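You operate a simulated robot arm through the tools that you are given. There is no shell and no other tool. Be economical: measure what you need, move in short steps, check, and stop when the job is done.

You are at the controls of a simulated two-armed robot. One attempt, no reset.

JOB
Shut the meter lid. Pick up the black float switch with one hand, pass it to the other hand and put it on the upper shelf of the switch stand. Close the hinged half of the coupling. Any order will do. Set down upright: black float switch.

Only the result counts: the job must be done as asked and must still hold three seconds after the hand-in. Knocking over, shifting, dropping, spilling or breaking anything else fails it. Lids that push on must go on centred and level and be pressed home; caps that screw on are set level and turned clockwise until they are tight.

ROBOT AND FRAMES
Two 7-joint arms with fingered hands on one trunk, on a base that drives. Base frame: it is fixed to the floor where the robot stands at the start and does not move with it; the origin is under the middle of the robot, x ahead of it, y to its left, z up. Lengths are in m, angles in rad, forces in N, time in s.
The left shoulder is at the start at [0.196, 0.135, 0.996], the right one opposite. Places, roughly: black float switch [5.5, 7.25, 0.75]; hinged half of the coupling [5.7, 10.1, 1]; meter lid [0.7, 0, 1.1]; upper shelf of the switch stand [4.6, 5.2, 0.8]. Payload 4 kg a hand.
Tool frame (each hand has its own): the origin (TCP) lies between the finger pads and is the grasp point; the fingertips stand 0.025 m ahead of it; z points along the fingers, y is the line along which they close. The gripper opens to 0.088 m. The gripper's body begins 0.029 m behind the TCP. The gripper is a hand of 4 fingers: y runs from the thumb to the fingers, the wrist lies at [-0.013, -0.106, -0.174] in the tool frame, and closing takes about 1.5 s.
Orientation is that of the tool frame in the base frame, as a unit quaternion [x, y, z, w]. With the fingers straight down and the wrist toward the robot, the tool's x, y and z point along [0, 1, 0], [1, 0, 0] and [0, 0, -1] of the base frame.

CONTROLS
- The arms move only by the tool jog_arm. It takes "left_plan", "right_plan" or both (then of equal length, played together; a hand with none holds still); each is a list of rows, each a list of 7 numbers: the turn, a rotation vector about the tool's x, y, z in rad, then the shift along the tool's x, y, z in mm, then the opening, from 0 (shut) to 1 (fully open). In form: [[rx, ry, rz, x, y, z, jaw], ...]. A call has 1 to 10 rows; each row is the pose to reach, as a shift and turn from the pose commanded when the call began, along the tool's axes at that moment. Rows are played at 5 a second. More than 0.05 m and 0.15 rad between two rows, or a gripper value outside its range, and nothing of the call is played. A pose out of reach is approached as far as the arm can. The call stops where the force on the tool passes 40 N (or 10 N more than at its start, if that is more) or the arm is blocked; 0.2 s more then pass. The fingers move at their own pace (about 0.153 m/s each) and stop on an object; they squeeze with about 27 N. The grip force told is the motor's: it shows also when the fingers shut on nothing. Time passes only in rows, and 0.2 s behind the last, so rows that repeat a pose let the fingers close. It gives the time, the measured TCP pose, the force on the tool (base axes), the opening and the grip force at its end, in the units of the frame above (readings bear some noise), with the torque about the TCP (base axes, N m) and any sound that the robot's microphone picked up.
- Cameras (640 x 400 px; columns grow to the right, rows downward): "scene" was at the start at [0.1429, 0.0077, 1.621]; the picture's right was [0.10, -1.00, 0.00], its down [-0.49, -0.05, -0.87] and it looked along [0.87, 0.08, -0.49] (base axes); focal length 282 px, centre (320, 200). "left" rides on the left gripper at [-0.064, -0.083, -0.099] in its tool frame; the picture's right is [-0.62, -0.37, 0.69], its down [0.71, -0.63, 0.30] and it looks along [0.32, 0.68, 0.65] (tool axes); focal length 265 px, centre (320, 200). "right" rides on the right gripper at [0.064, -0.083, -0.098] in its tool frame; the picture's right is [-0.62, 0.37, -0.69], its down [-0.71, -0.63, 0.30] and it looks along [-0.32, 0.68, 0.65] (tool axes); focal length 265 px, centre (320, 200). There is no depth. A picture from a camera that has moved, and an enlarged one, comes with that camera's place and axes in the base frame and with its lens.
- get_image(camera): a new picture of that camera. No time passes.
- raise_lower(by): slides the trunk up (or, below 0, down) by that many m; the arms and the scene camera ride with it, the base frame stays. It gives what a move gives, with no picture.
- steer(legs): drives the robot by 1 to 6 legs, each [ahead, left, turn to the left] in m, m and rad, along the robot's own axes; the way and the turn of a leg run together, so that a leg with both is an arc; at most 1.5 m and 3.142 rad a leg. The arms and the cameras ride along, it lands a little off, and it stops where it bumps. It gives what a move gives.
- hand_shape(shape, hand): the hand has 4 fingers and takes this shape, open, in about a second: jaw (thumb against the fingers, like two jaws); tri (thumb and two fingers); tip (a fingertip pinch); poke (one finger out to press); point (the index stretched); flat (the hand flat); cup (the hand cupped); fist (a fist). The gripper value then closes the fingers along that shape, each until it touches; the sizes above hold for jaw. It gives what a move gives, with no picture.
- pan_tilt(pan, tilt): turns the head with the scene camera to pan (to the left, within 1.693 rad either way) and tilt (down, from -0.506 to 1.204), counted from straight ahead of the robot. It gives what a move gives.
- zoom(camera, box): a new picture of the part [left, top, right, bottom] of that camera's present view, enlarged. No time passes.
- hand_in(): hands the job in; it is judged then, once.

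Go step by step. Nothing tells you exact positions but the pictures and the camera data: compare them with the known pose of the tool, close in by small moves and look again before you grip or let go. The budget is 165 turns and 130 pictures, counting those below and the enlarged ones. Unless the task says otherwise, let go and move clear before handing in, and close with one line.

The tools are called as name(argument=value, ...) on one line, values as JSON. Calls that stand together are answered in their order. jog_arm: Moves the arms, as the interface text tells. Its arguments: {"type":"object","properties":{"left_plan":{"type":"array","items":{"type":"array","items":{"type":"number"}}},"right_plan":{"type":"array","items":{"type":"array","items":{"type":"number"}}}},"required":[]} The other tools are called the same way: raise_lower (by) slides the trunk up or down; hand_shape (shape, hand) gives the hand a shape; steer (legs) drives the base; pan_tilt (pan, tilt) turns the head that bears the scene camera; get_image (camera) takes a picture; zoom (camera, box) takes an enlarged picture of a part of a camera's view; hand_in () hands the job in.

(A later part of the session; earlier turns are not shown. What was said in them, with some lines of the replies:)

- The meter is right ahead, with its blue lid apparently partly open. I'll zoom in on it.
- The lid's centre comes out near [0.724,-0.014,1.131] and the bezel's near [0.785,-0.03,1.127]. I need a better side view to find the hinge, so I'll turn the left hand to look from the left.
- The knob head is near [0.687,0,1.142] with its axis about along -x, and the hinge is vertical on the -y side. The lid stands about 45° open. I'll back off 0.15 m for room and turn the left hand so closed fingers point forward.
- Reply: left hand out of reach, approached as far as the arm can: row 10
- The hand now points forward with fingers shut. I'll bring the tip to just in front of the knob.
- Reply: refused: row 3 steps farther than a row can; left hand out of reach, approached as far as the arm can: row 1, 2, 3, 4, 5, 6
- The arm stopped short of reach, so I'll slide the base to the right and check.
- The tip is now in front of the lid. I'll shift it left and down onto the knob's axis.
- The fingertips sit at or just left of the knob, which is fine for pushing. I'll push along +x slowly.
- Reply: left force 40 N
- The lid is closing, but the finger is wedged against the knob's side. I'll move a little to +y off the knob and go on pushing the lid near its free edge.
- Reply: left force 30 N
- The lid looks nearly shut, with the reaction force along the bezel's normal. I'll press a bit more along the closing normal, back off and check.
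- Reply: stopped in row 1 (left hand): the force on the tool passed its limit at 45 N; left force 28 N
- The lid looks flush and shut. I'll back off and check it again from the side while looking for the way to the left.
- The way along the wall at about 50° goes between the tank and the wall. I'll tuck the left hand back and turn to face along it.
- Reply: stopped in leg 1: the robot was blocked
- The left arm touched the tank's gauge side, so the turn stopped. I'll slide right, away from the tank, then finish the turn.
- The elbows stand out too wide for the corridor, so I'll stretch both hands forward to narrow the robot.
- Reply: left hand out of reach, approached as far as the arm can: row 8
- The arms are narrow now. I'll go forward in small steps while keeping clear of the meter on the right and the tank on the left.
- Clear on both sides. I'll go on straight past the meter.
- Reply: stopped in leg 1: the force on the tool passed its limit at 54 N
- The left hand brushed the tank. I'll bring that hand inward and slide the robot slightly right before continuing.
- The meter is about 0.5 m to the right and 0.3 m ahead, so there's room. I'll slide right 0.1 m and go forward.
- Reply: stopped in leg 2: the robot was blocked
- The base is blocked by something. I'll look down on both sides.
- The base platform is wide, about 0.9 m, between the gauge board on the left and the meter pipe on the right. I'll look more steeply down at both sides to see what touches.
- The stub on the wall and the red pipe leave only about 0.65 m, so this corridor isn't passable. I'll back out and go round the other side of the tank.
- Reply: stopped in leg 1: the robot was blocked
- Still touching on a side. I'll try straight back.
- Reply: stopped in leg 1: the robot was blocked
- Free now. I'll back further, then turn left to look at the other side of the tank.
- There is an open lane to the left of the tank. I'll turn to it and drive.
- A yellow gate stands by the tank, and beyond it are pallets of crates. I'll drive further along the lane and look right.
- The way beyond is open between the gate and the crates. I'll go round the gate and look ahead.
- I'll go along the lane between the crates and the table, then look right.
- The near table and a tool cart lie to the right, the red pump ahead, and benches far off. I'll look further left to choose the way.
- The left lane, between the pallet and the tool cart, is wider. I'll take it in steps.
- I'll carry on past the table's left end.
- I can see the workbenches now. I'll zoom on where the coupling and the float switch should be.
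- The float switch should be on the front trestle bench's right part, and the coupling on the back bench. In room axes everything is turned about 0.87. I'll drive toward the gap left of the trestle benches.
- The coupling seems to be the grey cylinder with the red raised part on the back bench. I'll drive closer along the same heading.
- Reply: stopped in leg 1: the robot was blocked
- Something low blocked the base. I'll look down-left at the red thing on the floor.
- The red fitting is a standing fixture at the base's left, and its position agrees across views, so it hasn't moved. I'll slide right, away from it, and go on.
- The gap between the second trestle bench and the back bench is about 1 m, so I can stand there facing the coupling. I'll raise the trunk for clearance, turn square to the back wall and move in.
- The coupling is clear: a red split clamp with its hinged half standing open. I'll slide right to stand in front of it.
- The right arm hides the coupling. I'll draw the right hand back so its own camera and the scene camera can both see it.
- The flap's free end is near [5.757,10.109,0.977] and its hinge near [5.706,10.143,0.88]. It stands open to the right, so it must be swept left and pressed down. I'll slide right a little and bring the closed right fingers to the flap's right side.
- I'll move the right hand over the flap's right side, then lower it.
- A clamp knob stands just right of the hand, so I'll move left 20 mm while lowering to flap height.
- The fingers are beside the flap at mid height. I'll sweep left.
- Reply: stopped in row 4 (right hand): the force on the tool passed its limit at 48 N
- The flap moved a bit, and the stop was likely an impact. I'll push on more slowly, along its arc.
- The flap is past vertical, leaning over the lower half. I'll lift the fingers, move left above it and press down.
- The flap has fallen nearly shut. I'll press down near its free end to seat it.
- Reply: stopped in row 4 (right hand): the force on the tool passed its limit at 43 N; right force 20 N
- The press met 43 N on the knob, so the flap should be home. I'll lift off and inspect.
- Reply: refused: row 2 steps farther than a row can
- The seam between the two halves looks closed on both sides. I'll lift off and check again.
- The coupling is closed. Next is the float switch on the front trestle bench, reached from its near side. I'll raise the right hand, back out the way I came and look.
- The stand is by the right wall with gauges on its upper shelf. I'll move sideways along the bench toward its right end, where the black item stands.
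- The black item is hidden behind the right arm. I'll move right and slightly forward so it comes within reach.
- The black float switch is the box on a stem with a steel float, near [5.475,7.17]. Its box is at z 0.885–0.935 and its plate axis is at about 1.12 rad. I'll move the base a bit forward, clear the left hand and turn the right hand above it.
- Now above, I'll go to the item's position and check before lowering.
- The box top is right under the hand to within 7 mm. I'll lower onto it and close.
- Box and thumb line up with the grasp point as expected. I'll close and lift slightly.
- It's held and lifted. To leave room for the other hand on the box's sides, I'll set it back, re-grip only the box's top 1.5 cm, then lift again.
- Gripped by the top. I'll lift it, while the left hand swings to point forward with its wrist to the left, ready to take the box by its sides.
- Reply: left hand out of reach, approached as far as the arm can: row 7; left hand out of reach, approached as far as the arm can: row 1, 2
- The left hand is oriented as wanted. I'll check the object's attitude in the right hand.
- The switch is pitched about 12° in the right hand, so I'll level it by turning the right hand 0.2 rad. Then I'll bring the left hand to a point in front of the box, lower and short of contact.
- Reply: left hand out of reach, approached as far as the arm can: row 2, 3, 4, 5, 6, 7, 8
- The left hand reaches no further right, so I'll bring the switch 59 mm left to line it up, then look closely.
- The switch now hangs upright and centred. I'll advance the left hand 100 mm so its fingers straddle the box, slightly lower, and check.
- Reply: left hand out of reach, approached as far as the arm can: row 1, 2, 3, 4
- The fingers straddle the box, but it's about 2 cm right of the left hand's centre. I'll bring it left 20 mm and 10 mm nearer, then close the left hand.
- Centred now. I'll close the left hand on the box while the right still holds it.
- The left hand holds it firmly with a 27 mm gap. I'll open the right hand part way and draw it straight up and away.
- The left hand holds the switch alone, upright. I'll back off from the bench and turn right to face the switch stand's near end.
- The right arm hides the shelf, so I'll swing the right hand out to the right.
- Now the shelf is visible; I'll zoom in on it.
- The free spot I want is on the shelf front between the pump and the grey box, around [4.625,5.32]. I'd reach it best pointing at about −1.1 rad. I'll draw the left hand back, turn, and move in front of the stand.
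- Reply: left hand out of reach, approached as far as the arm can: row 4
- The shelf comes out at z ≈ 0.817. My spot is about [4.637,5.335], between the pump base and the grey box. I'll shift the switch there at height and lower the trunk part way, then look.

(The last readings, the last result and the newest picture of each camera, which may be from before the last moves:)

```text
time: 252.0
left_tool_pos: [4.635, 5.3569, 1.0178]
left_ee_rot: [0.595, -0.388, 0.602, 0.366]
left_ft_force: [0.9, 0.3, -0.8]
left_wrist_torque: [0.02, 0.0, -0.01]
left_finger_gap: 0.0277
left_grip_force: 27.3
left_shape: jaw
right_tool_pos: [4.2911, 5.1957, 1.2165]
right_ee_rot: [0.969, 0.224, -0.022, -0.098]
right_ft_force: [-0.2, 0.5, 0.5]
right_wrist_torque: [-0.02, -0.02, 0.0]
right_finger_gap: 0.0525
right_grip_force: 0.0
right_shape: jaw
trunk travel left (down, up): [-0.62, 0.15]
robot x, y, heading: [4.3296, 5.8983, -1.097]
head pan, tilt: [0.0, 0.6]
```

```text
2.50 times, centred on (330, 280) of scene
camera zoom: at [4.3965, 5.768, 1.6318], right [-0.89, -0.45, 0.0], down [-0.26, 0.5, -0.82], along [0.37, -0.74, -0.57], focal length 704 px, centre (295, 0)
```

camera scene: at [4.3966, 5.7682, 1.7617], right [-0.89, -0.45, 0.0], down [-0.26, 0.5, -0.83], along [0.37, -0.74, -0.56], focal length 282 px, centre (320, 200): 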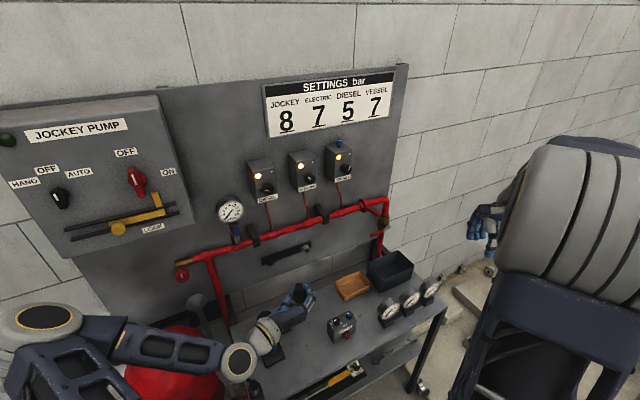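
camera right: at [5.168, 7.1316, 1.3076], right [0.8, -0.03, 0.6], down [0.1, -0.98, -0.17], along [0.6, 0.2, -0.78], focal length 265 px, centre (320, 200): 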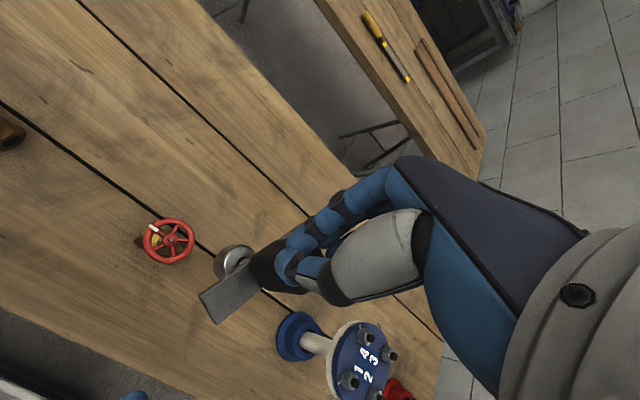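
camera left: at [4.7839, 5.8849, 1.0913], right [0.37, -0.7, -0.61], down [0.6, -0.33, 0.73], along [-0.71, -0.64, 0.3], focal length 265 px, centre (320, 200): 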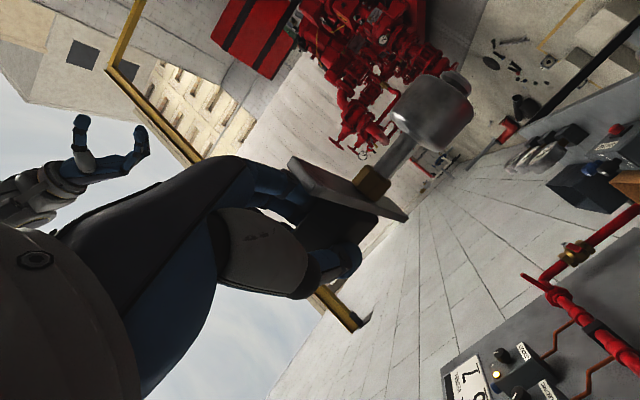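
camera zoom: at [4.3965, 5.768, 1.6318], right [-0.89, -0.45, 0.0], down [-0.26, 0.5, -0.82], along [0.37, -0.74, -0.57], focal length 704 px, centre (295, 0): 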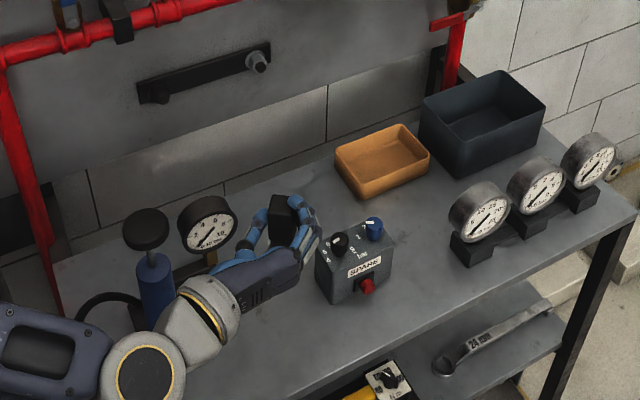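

The switch is over the free spot, with clearance to the pump and the grey box. I'll go forward 8 mm and lower another 7 cm, then check the float against the shelf.

jog_arm(left_plan=[[0, 0, 0, 0, 0, 8, 0]])

raise_lower(by=-0.075)

zoom(camera="scene", box=[240, 200, 400, 320])

get_image(camera="left")

```text
time: 252.4
left_tool_pos: [4.6385, 5.3496, 1.0193]
left_ee_rot: [0.594, -0.389, 0.602, 0.365]
left_ft_force: [0.4, -0.3, 0.4]
left_wrist_torque: [0.02, -0.02, -0.01]
left_finger_gap: 0.0276
left_grip_force: 26.7
left_shape: jaw
right_tool_pos: [4.2905, 5.1977, 1.2175]
right_ee_rot: [0.969, 0.224, -0.022, -0.098]
right_ft_force: [-0.1, -0.7, 0.0]
right_wrist_torque: [-0.03, 0.02, -0.01]
right_finger_gap: 0.0525
right_grip_force: 0.0
right_shape: jaw
trunk travel left (down, up): [-0.62, 0.15]
robot x, y, heading: [4.3344, 5.9033, -1.103]
head pan, tilt: [0.0, 0.6]
```

```text
time: 253.5
left_tool_pos: [4.6393, 5.349, 0.9446]
left_ee_rot: [0.593, -0.388, 0.603, 0.366]
left_ft_force: [-0.4, 0.7, 0.2]
left_wrist_torque: [0.02, -0.01, 0.01]
left_finger_gap: 0.0277
left_grip_force: 27.2
left_shape: jaw
right_tool_pos: [4.2905, 5.1976, 1.1421]
right_ee_rot: [0.969, 0.224, -0.021, -0.098]
right_ft_force: [0.3, -0.3, -0.4]
right_wrist_torque: [0.02, 0.04, -0.01]
right_finger_gap: 0.0521
right_grip_force: 0.0
right_shape: jaw
trunk travel left (down, up): [-0.545, 0.225]
robot x, y, heading: [4.332, 5.8979, -1.096]
head pan, tilt: [0.0, 0.6]
```

```text
3.33 times, centred on (320, 260) of scene
camera zoom: at [4.3965, 5.768, 1.5568], right [-0.89, -0.45, 0.0], down [-0.26, 0.5, -0.82], along [0.37, -0.74, -0.57], focal length 939 px, centre (320, 0)
```

zoom: 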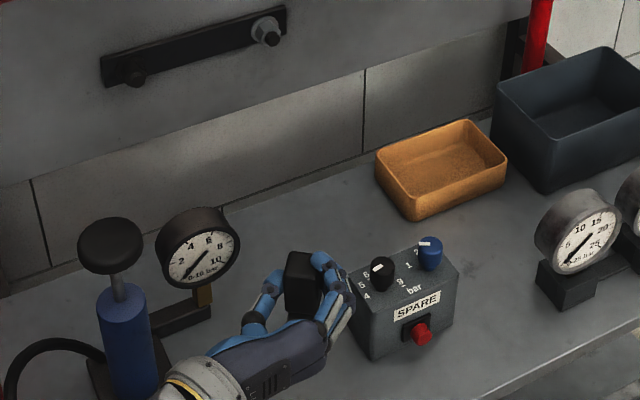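

```text
12 pictures are left
camera left: at [4.6731, 5.4767, 0.8829], right [0.65, -0.45, -0.61], down [0.68, -0.02, 0.73], along [-0.34, -0.89, 0.3], focal length 265 px, centre (320, 200)
```

left: 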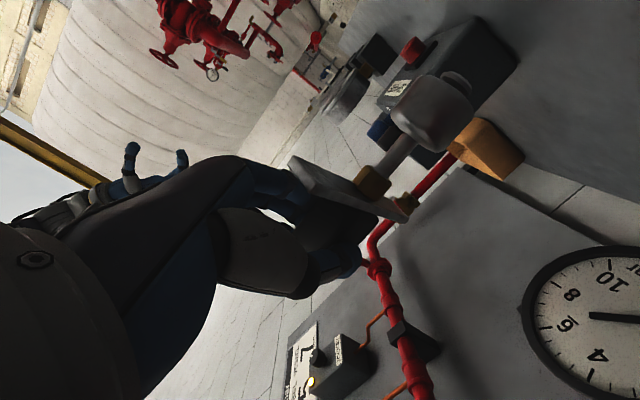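

The right fingers are about 2.5 cm from the grey box, so I'll shift 10 mm left and lower in small steps, watching the force.

jog_arm(left_plan=[[0, 0, 0, 0, -10, 2, 0]])

raise_lower(by=-0.022)

zoom(camera="left", box=[250, 50, 560, 250])

```text
time: 253.9
left_tool_pos: [4.6477, 5.3516, 0.9435]
left_ee_rot: [0.595, -0.389, 0.602, 0.364]
left_ft_force: [-0.2, 0.3, -0.4]
left_wrist_torque: [0.01, -0.02, 0.03]
left_finger_gap: 0.0277
left_grip_force: 27.0
left_shape: jaw
right_tool_pos: [4.2902, 5.1964, 1.1429]
right_ee_rot: [0.97, 0.224, -0.022, -0.098]
right_ft_force: [0.6, 0.4, -0.5]
right_wrist_torque: [-0.02, -0.01, 0.02]
right_finger_gap: 0.0525
right_grip_force: 0.0
right_shape: jaw
trunk travel left (down, up): [-0.545, 0.225]
robot x, y, heading: [4.3325, 5.903, -1.101]
head pan, tilt: [0.0, 0.6]
```

```text
time: 254.6
left_tool_pos: [4.648, 5.3511, 0.9215]
left_ee_rot: [0.594, -0.388, 0.602, 0.366]
left_ft_force: [0.0, -0.1, 0.3]
left_wrist_torque: [0.02, -0.01, 0.0]
left_finger_gap: 0.0278
left_grip_force: 26.9
left_shape: jaw
right_tool_pos: [4.2903, 5.1967, 1.1204]
right_ee_rot: [0.97, 0.223, -0.022, -0.098]
right_ft_force: [0.4, -0.2, 0.2]
right_wrist_torque: [-0.03, 0.02, -0.01]
right_finger_gap: 0.0524
right_grip_force: 0.0
right_shape: jaw
trunk travel left (down, up): [-0.523, 0.247]
robot x, y, heading: [4.3312, 5.9038, -1.102]
head pan, tilt: [0.0, 0.6]
```

```text
2.00 times, centred on (405, 150) of left
camera zoom: at [4.6829, 5.4789, 0.8613], right [0.65, -0.45, -0.61], down [0.68, -0.02, 0.73], along [-0.34, -0.89, 0.3], focal length 531 px, centre (150, 300)
```

zoom: 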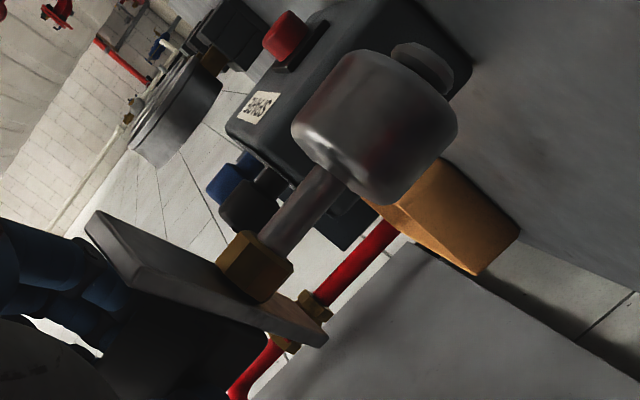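

The foot seems within a few millimetres of the shelf. I'll lower by 4 mm and read the force.

jog_arm(left_plan=[[0, 0, 0, -2, 0, 0, 0], [0, 0, 0, -4, 0, 0, 0], [0, 0, 0, -4, 0, 0, 0]])

```text
time: 255.4
left_tool_pos: [4.6486, 5.3521, 0.9186]
left_ee_rot: [0.595, -0.388, 0.602, 0.365]
left_ft_force: [0.3, 0.4, 0.4]
left_wrist_torque: [0.05, 0.02, -0.02]
left_finger_gap: 0.028
left_grip_force: 27.5
left_shape: jaw
right_tool_pos: [4.29, 5.1972, 1.1199]
right_ee_rot: [0.97, 0.223, -0.021, -0.098]
right_ft_force: [0.3, 0.2, -0.6]
right_wrist_torque: [0.01, -0.01, -0.01]
right_finger_gap: 0.0528
right_grip_force: 0.0
right_shape: jaw
trunk travel left (down, up): [-0.523, 0.247]
robot x, y, heading: [4.3306, 5.9024, -1.101]
head pan, tilt: [0.0, 0.6]
```

jog_arm(left_plan=[[0, 0, 0, -2, 0, 0, 0], [0, 0, 0, -4, 0, 0, 0], [0, 0, 0, -4, 0, 0, 0]])

jog_arm(left_plan=[[0, 0, 0, -2, 0, 0, 0], [0, 0, 0, -4, 0, 0, 0], [0, 0, 0, -4, 0, 0, 0]])

```text
time: 256.2
left_tool_pos: [4.6488, 5.3505, 0.9134]
left_ee_rot: [0.595, -0.389, 0.602, 0.365]
left_ft_force: [0.4, 0.1, 0.8]
left_wrist_torque: [0.01, -0.03, 0.03]
left_finger_gap: 0.0279
left_grip_force: 26.8
left_shape: jaw
right_tool_pos: [4.2906, 5.1961, 1.1211]
right_ee_rot: [0.97, 0.223, -0.021, -0.097]
right_ft_force: [-1.1, 0.8, 0.2]
right_wrist_torque: [0.03, 0.01, 0.0]
right_finger_gap: 0.0528
right_grip_force: 0.0
right_shape: jaw
trunk travel left (down, up): [-0.523, 0.247]
robot x, y, heading: [4.3311, 5.9049, -1.102]
head pan, tilt: [0.0, 0.6]
```

```text
time: 257.0
left_tool_pos: [4.6491, 5.3529, 0.9105]
left_ee_rot: [0.594, -0.388, 0.603, 0.365]
left_ft_force: [-0.3, 0.3, -0.1]
left_wrist_torque: [0.01, -0.02, -0.04]
left_finger_gap: 0.0278
left_grip_force: 27.0
left_shape: jaw
right_tool_pos: [4.29, 5.1968, 1.1199]
right_ee_rot: [0.97, 0.224, -0.02, -0.097]
right_ft_force: [-0.5, -1.6, 1.1]
right_wrist_torque: [0.0, 0.0, -0.02]
right_finger_gap: 0.0525
right_grip_force: 0.1
right_shape: jaw
trunk travel left (down, up): [-0.523, 0.247]
robot x, y, heading: [4.3305, 5.9022, -1.104]
head pan, tilt: [0.0, 0.6]
```

No contact yet. I'll look at the foot against the shelf.

zoom(camera="left", box=[300, 30, 540, 230])

zoom(camera="scene", box=[240, 200, 400, 320])

```text
2.00 times, centred on (420, 130) of left
camera zoom: at [4.6833, 5.479, 0.8491], right [0.65, -0.45, -0.61], down [0.68, -0.02, 0.73], along [-0.34, -0.89, 0.3], focal length 531 px, centre (120, 340)
```

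zoom: 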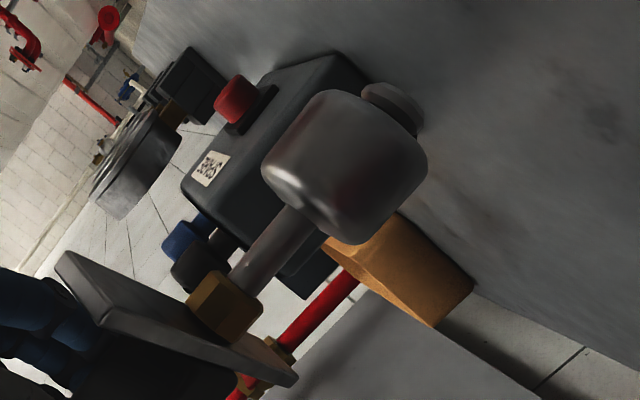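

```text
3.33 times, centred on (320, 260) of scene
camera zoom: at [4.3965, 5.7681, 1.5347], right [-0.89, -0.45, 0.0], down [-0.26, 0.5, -0.83], along [0.37, -0.74, -0.57], focal length 939 px, centre (320, 0)
```

zoom: 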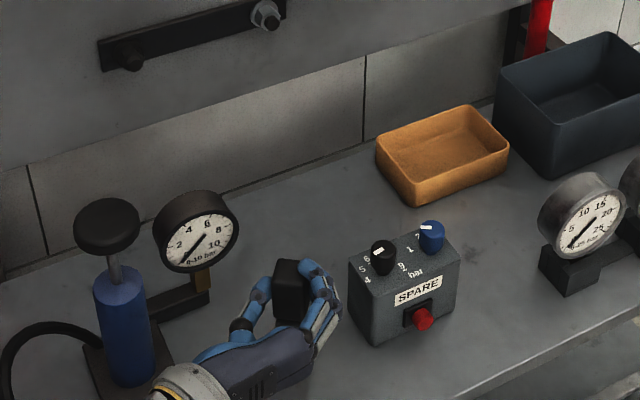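

Clear of neighbours, with the foot just above the shelf. I'll continue down in small steps.

jog_arm(left_plan=[[0, 0, 0, -2, 0, 0, 0], [0, 0, 0, -4, 0, 0, 0], [0, 0, 0, -4, 0, 0, 0]])

jog_arm(left_plan=[[0, 0, 0, -2, 0, 0, 0], [0, 0, 0, -4, 0, 0, 0], [0, 0, 0, -4, 0, 0, 0]])

```text
time: 257.8
left_tool_pos: [4.6501, 5.3522, 0.9059]
left_ee_rot: [0.594, -0.389, 0.602, 0.364]
left_ft_force: [0.2, 0.6, 0.0]
left_wrist_torque: [0.05, 0.02, -0.01]
left_finger_gap: 0.028
left_grip_force: 27.0
left_shape: jaw
right_tool_pos: [4.2908, 5.1967, 1.1201]
right_ee_rot: [0.97, 0.223, -0.022, -0.098]
right_ft_force: [-0.6, 0.9, -0.3]
right_wrist_torque: [0.0, 0.02, 0.01]
right_finger_gap: 0.0524
right_grip_force: 0.1
right_shape: jaw
trunk travel left (down, up): [-0.523, 0.247]
robot x, y, heading: [4.3298, 5.9019, -1.099]
head pan, tilt: [0.0, 0.6]
```

```text
time: 258.6
left_tool_pos: [4.6493, 5.3514, 0.9023]
left_ee_rot: [0.594, -0.388, 0.602, 0.366]
left_ft_force: [0.2, 0.1, 0.7]
left_wrist_torque: [0.05, 0.04, 0.01]
left_finger_gap: 0.0275
left_grip_force: 26.6
left_shape: jaw
right_tool_pos: [4.2904, 5.197, 1.12]
right_ee_rot: [0.97, 0.224, -0.022, -0.097]
right_ft_force: [0.2, 0.0, 0.0]
right_wrist_torque: [0.03, -0.01, -0.04]
right_finger_gap: 0.0525
right_grip_force: 0.0
right_shape: jaw
trunk travel left (down, up): [-0.523, 0.247]
robot x, y, heading: [4.3284, 5.9038, -1.1]
head pan, tilt: [0.0, 0.6]
```

jog_arm(left_plan=[[0, 0, 0, -2, 0, 0, 0], [0, 0, 0, -4, 0, 0, 0], [0, 0, 0, -4, 0, 0, 0]])

jog_arm(left_plan=[[0, 0, 0, -2, 0, 0, 0], [0, 0, 0, -4, 0, 0, 0], [0, 0, 0, -4, 0, 0, 0]])

zoom(camera="left", box=[300, 30, 540, 230])

```text
time: 259.4
left_tool_pos: [4.6513, 5.3546, 0.8991]
left_ee_rot: [0.595, -0.388, 0.602, 0.365]
left_ft_force: [-0.4, -0.3, 0.3]
left_wrist_torque: [0.03, 0.03, 0.03]
left_finger_gap: 0.0279
left_grip_force: 27.1
left_shape: jaw
right_tool_pos: [4.2896, 5.1978, 1.1198]
right_ee_rot: [0.969, 0.224, -0.021, -0.097]
right_ft_force: [-0.6, 0.4, -0.2]
right_wrist_torque: [0.03, 0.0, -0.01]
right_finger_gap: 0.0524
right_grip_force: 0.0
right_shape: jaw
trunk travel left (down, up): [-0.523, 0.247]
robot x, y, heading: [4.3275, 5.904, -1.101]
head pan, tilt: [0.0, 0.6]
```

```text
time: 260.2
left_tool_pos: [4.6528, 5.355, 0.8973]
left_ee_rot: [0.594, -0.389, 0.602, 0.366]
left_ft_force: [0.3, -0.3, -0.4]
left_wrist_torque: [0.04, 0.03, -0.03]
left_finger_gap: 0.0278
left_grip_force: 27.1
left_shape: jaw
left hand out of reach, approached as far as the arm can: row 1, 2, 3
right_tool_pos: [4.29, 5.1961, 1.1197]
right_ee_rot: [0.969, 0.224, -0.022, -0.097]
right_ft_force: [0.0, -0.2, 0.4]
right_wrist_torque: [0.01, 0.02, 0.03]
right_finger_gap: 0.0524
right_grip_force: 0.1
right_shape: jaw
trunk travel left (down, up): [-0.523, 0.247]
robot x, y, heading: [4.3315, 5.9002, -1.101]
head pan, tilt: [0.0, 0.6]
```

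```text
2.00 times, centred on (420, 130) of left
camera zoom: at [4.6867, 5.4822, 0.8355], right [0.65, -0.45, -0.61], down [0.68, -0.02, 0.73], along [-0.34, -0.89, 0.3], focal length 531 px, centre (120, 340)
```

zoom: 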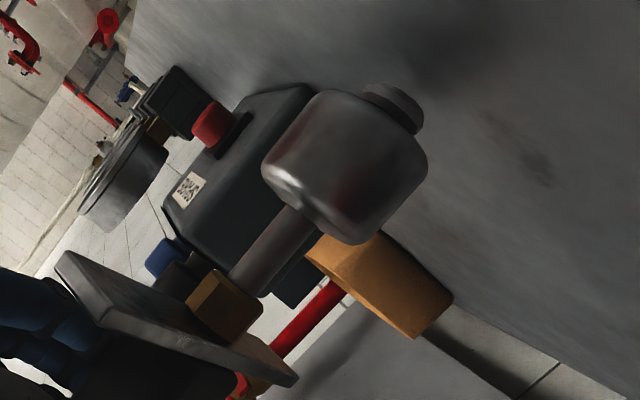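

The arm's at its limit downward, so I'll use the trunk for the last millimetres.

raise_lower(by=-0.006)

raise_lower(by=-0.005)

```text
time: 260.7
left_tool_pos: [4.6517, 5.3546, 0.8905]
left_ee_rot: [0.594, -0.39, 0.602, 0.364]
left_ft_force: [0.1, 0.1, -0.1]
left_wrist_torque: [0.0, -0.02, -0.01]
left_finger_gap: 0.0279
left_grip_force: 26.3
left_shape: jaw
right_tool_pos: [4.2911, 5.1967, 1.1134]
right_ee_rot: [0.97, 0.223, -0.022, -0.097]
right_ft_force: [-0.6, -0.2, -0.1]
right_wrist_torque: [0.01, 0.0, 0.02]
right_finger_gap: 0.0527
right_grip_force: 0.1
right_shape: jaw
trunk travel left (down, up): [-0.517, 0.253]
robot x, y, heading: [4.3323, 5.9045, -1.103]
head pan, tilt: [0.0, 0.6]
```

```text
time: 261.3
left_tool_pos: [4.6528, 5.3558, 0.8854]
left_ee_rot: [0.594, -0.389, 0.602, 0.366]
left_ft_force: [0.1, 0.4, 3.5]
left_wrist_torque: [-0.07, 0.03, -0.02]
left_finger_gap: 0.0277
left_grip_force: 27.0
left_shape: jaw
right_tool_pos: [4.2898, 5.1964, 1.1089]
right_ee_rot: [0.97, 0.224, -0.022, -0.096]
right_ft_force: [-0.5, 0.2, 0.2]
right_wrist_torque: [-0.02, 0.02, 0.06]
right_finger_gap: 0.0523
right_grip_force: 0.0
right_shape: jaw
trunk travel left (down, up): [-0.512, 0.258]
robot x, y, heading: [4.3287, 5.9046, -1.1]
head pan, tilt: [0.0, 0.6]
```

Contact: 3.5 N upward. I'll check the foot before letting go.

zoom(camera="left", box=[300, 30, 540, 230])

```text
2.00 times, centred on (420, 130) of left
camera zoom: at [4.6865, 5.482, 0.825], right [0.65, -0.45, -0.61], down [0.68, -0.02, 0.73], along [-0.34, -0.89, 0.3], focal length 531 px, centre (120, 340)
```

zoom: 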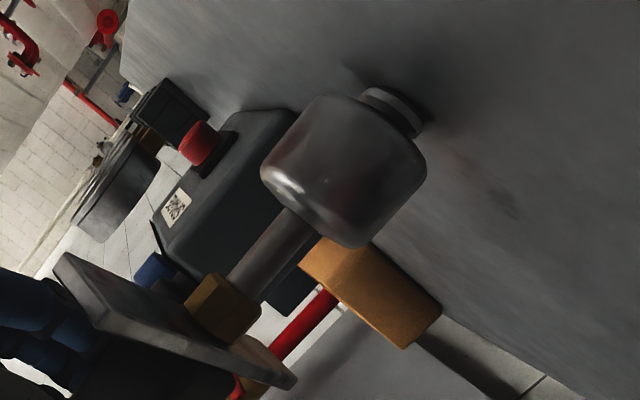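

It stands on the shelf. I'll open gently part way and withdraw straight back.

jog_arm(left_plan=[[0, 0, 0, 0, 0, 0, 0.33], [0, 0, 0, 0, 0, 0, 0.36], [0, 0, 0, 0, 0, 0, 0.42], [0, 0, 0, 0, 0, 0, 0.5], [0, 0, 0, 0, 0, 0, 0.58], [0, 0, 0, 0, 0, 0, 0.58]])

zoom(camera="left", box=[230, 30, 540, 290])

```text
time: 262.7
left_tool_pos: [4.6534, 5.3548, 0.8848]
left_ee_rot: [0.594, -0.389, 0.602, 0.366]
left_ft_force: [-0.2, 0.0, 0.5]
left_wrist_torque: [-0.03, -0.01, -0.02]
left_finger_gap: 0.0504
left_grip_force: 0.0
left_shape: jaw
right_tool_pos: [4.2906, 5.1961, 1.1082]
right_ee_rot: [0.97, 0.223, -0.021, -0.097]
right_ft_force: [0.3, -0.1, -0.7]
right_wrist_torque: [-0.01, -0.02, -0.02]
right_finger_gap: 0.0527
right_grip_force: 0.0
right_shape: jaw
trunk travel left (down, up): [-0.512, 0.258]
robot x, y, heading: [4.3298, 5.9031, -1.102]
head pan, tilt: [0.0, 0.6]
```

```text
1.54 times, centred on (385, 160) of left
camera zoom: at [4.6867, 5.4822, 0.8246], right [0.65, -0.45, -0.61], down [0.68, -0.02, 0.73], along [-0.34, -0.89, 0.3], focal length 408 px, centre (220, 262)
```

zoom: 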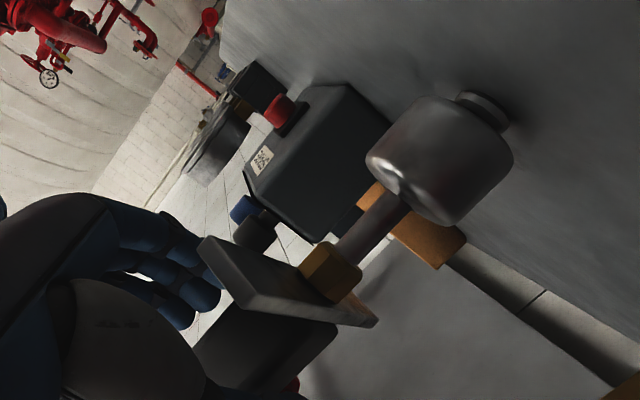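

It stands free. I'll withdraw the hand straight back slowly.

jog_arm(left_plan=[[0, 0, 0, 0, 0, -12, 0.58], [0, 0, 0, 0, 0, -24, 0.58], [0, 0, 0, 0, 0, -36, 0.58], [0, 0, 0, 0, 0, -48, 0.58]])

zoom(camera="scene", box=[240, 200, 400, 320])

```text
time: 263.7
left_tool_pos: [4.6327, 5.3943, 0.8827]
left_ee_rot: [0.594, -0.389, 0.602, 0.365]
left_ft_force: [-0.3, -0.2, 0.4]
left_wrist_torque: [-0.02, 0.01, -0.02]
left_finger_gap: 0.0506
left_grip_force: 0.1
left_shape: jaw
left hand out of reach, approached as far as the arm can: row 4
right_tool_pos: [4.2904, 5.1967, 1.1082]
right_ee_rot: [0.969, 0.224, -0.021, -0.098]
right_ft_force: [-0.4, -0.3, 0.9]
right_wrist_torque: [0.04, 0.04, -0.01]
right_finger_gap: 0.0525
right_grip_force: 0.1
right_shape: jaw
trunk travel left (down, up): [-0.512, 0.258]
robot x, y, heading: [4.332, 5.9014, -1.1]
head pan, tilt: [0.0, 0.6]
```

```text
3.33 times, centred on (320, 260) of scene
camera zoom: at [4.3965, 5.7681, 1.5237], right [-0.89, -0.45, 0.0], down [-0.26, 0.5, -0.83], along [0.37, -0.74, -0.56], focal length 939 px, centre (320, 0)
```

zoom: 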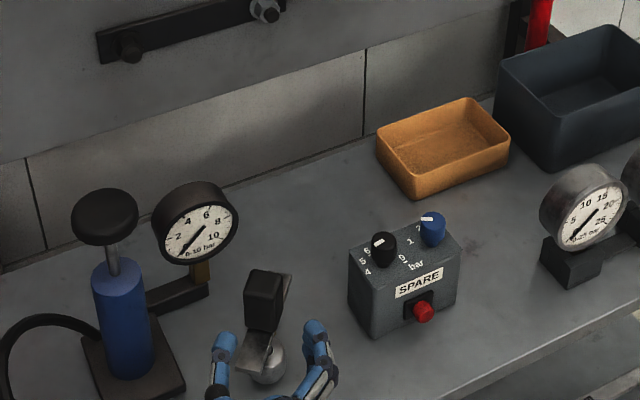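

The switch stands upright on its own, and only the plate's tip is still between the fingertips. I'll raise the trunk straight up to clear it.

raise_lower(by=0.2)

zoom(camera="scene", box=[220, 220, 400, 390])

```text
time: 265.8
left_tool_pos: [4.6334, 5.3939, 1.0836]
left_ee_rot: [0.594, -0.389, 0.602, 0.365]
left_ft_force: [-0.6, 0.3, 0.0]
left_wrist_torque: [0.03, -0.01, -0.01]
left_finger_gap: 0.0509
left_grip_force: 0.0
left_shape: jaw
right_tool_pos: [4.2905, 5.1957, 1.3086]
right_ee_rot: [0.969, 0.224, -0.022, -0.098]
right_ft_force: [-0.8, 0.2, -0.7]
right_wrist_torque: [0.0, 0.03, 0.03]
right_finger_gap: 0.0523
right_grip_force: 0.0
right_shape: jaw
trunk travel left (down, up): [-0.712, 0.058]
robot x, y, heading: [4.3299, 5.8999, -1.103]
head pan, tilt: [0.0, 0.6]
```

```text
2.35 times, centred on (310, 305) of scene
camera zoom: at [4.3965, 5.7681, 1.7236], right [-0.89, -0.45, 0.0], down [-0.26, 0.5, -0.83], along [0.37, -0.74, -0.56], focal length 663 px, centre (344, -47)
```

zoom: 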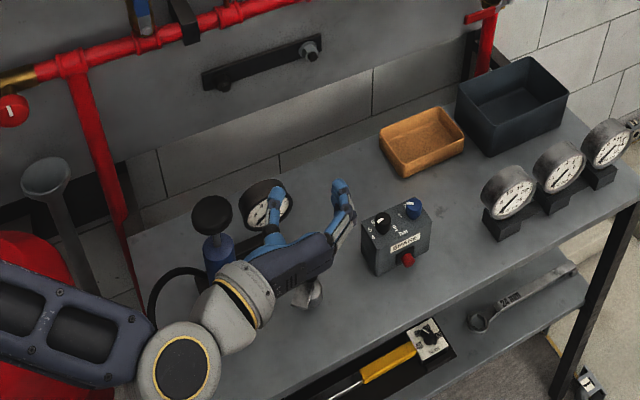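

The hand is clear above. I'll move it aside for a final look at the switch.

jog_arm(left_plan=[[0, 0, 0, 30, -30, -5, 0.58], [0, 0, 0, 50, -65, -10, 0.58], [0, 0, 0, 60, -105, -20, 0.58], [0, 0, 0, 60, -145, -30, 0.58]])

zoom(camera="scene", box=[220, 220, 400, 390])

```text
time: 266.8
left_tool_pos: [4.7526, 5.4801, 1.1475]
left_ee_rot: [0.594, -0.39, 0.6, 0.367]
left_ft_force: [0.2, 0.2, -0.9]
left_wrist_torque: [0.01, 0.0, 0.0]
left_finger_gap: 0.0507
left_grip_force: 0.0
left_shape: jaw
left hand out of reach, approached as far as the arm can: row 1, 2, 3, 4
right_tool_pos: [4.2912, 5.196, 1.3083]
right_ee_rot: [0.969, 0.224, -0.021, -0.098]
right_ft_force: [-0.6, 0.0, -0.1]
right_wrist_torque: [0.01, -0.01, 0.02]
right_finger_gap: 0.0521
right_grip_force: 0.1
right_shape: jaw
trunk travel left (down, up): [-0.712, 0.058]
robot x, y, heading: [4.3296, 5.8997, -1.101]
head pan, tilt: [0.0, 0.6]
```

```text
2.35 times, centred on (310, 305) of scene
camera zoom: at [4.3966, 5.7676, 1.7237], right [-0.89, -0.45, 0.0], down [-0.26, 0.5, -0.82], along [0.37, -0.74, -0.57], focal length 663 px, centre (344, -47)
```

zoom: 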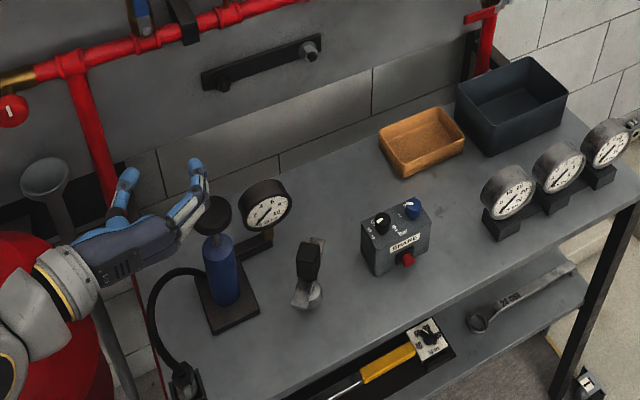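

The black float switch stands upright on the upper shelf with its neighbours untouched. The meter lid and the coupling are shut, and both hands are clear, so I'm handing in.

hand_in()

```text
The job is handed in.
```

I handed the job in with all three parts done. The meter lid is shut and the hinged half of the coupling is closed. The black float switch went from the right hand to the left and stands upright on the upper shelf of the switch stand.
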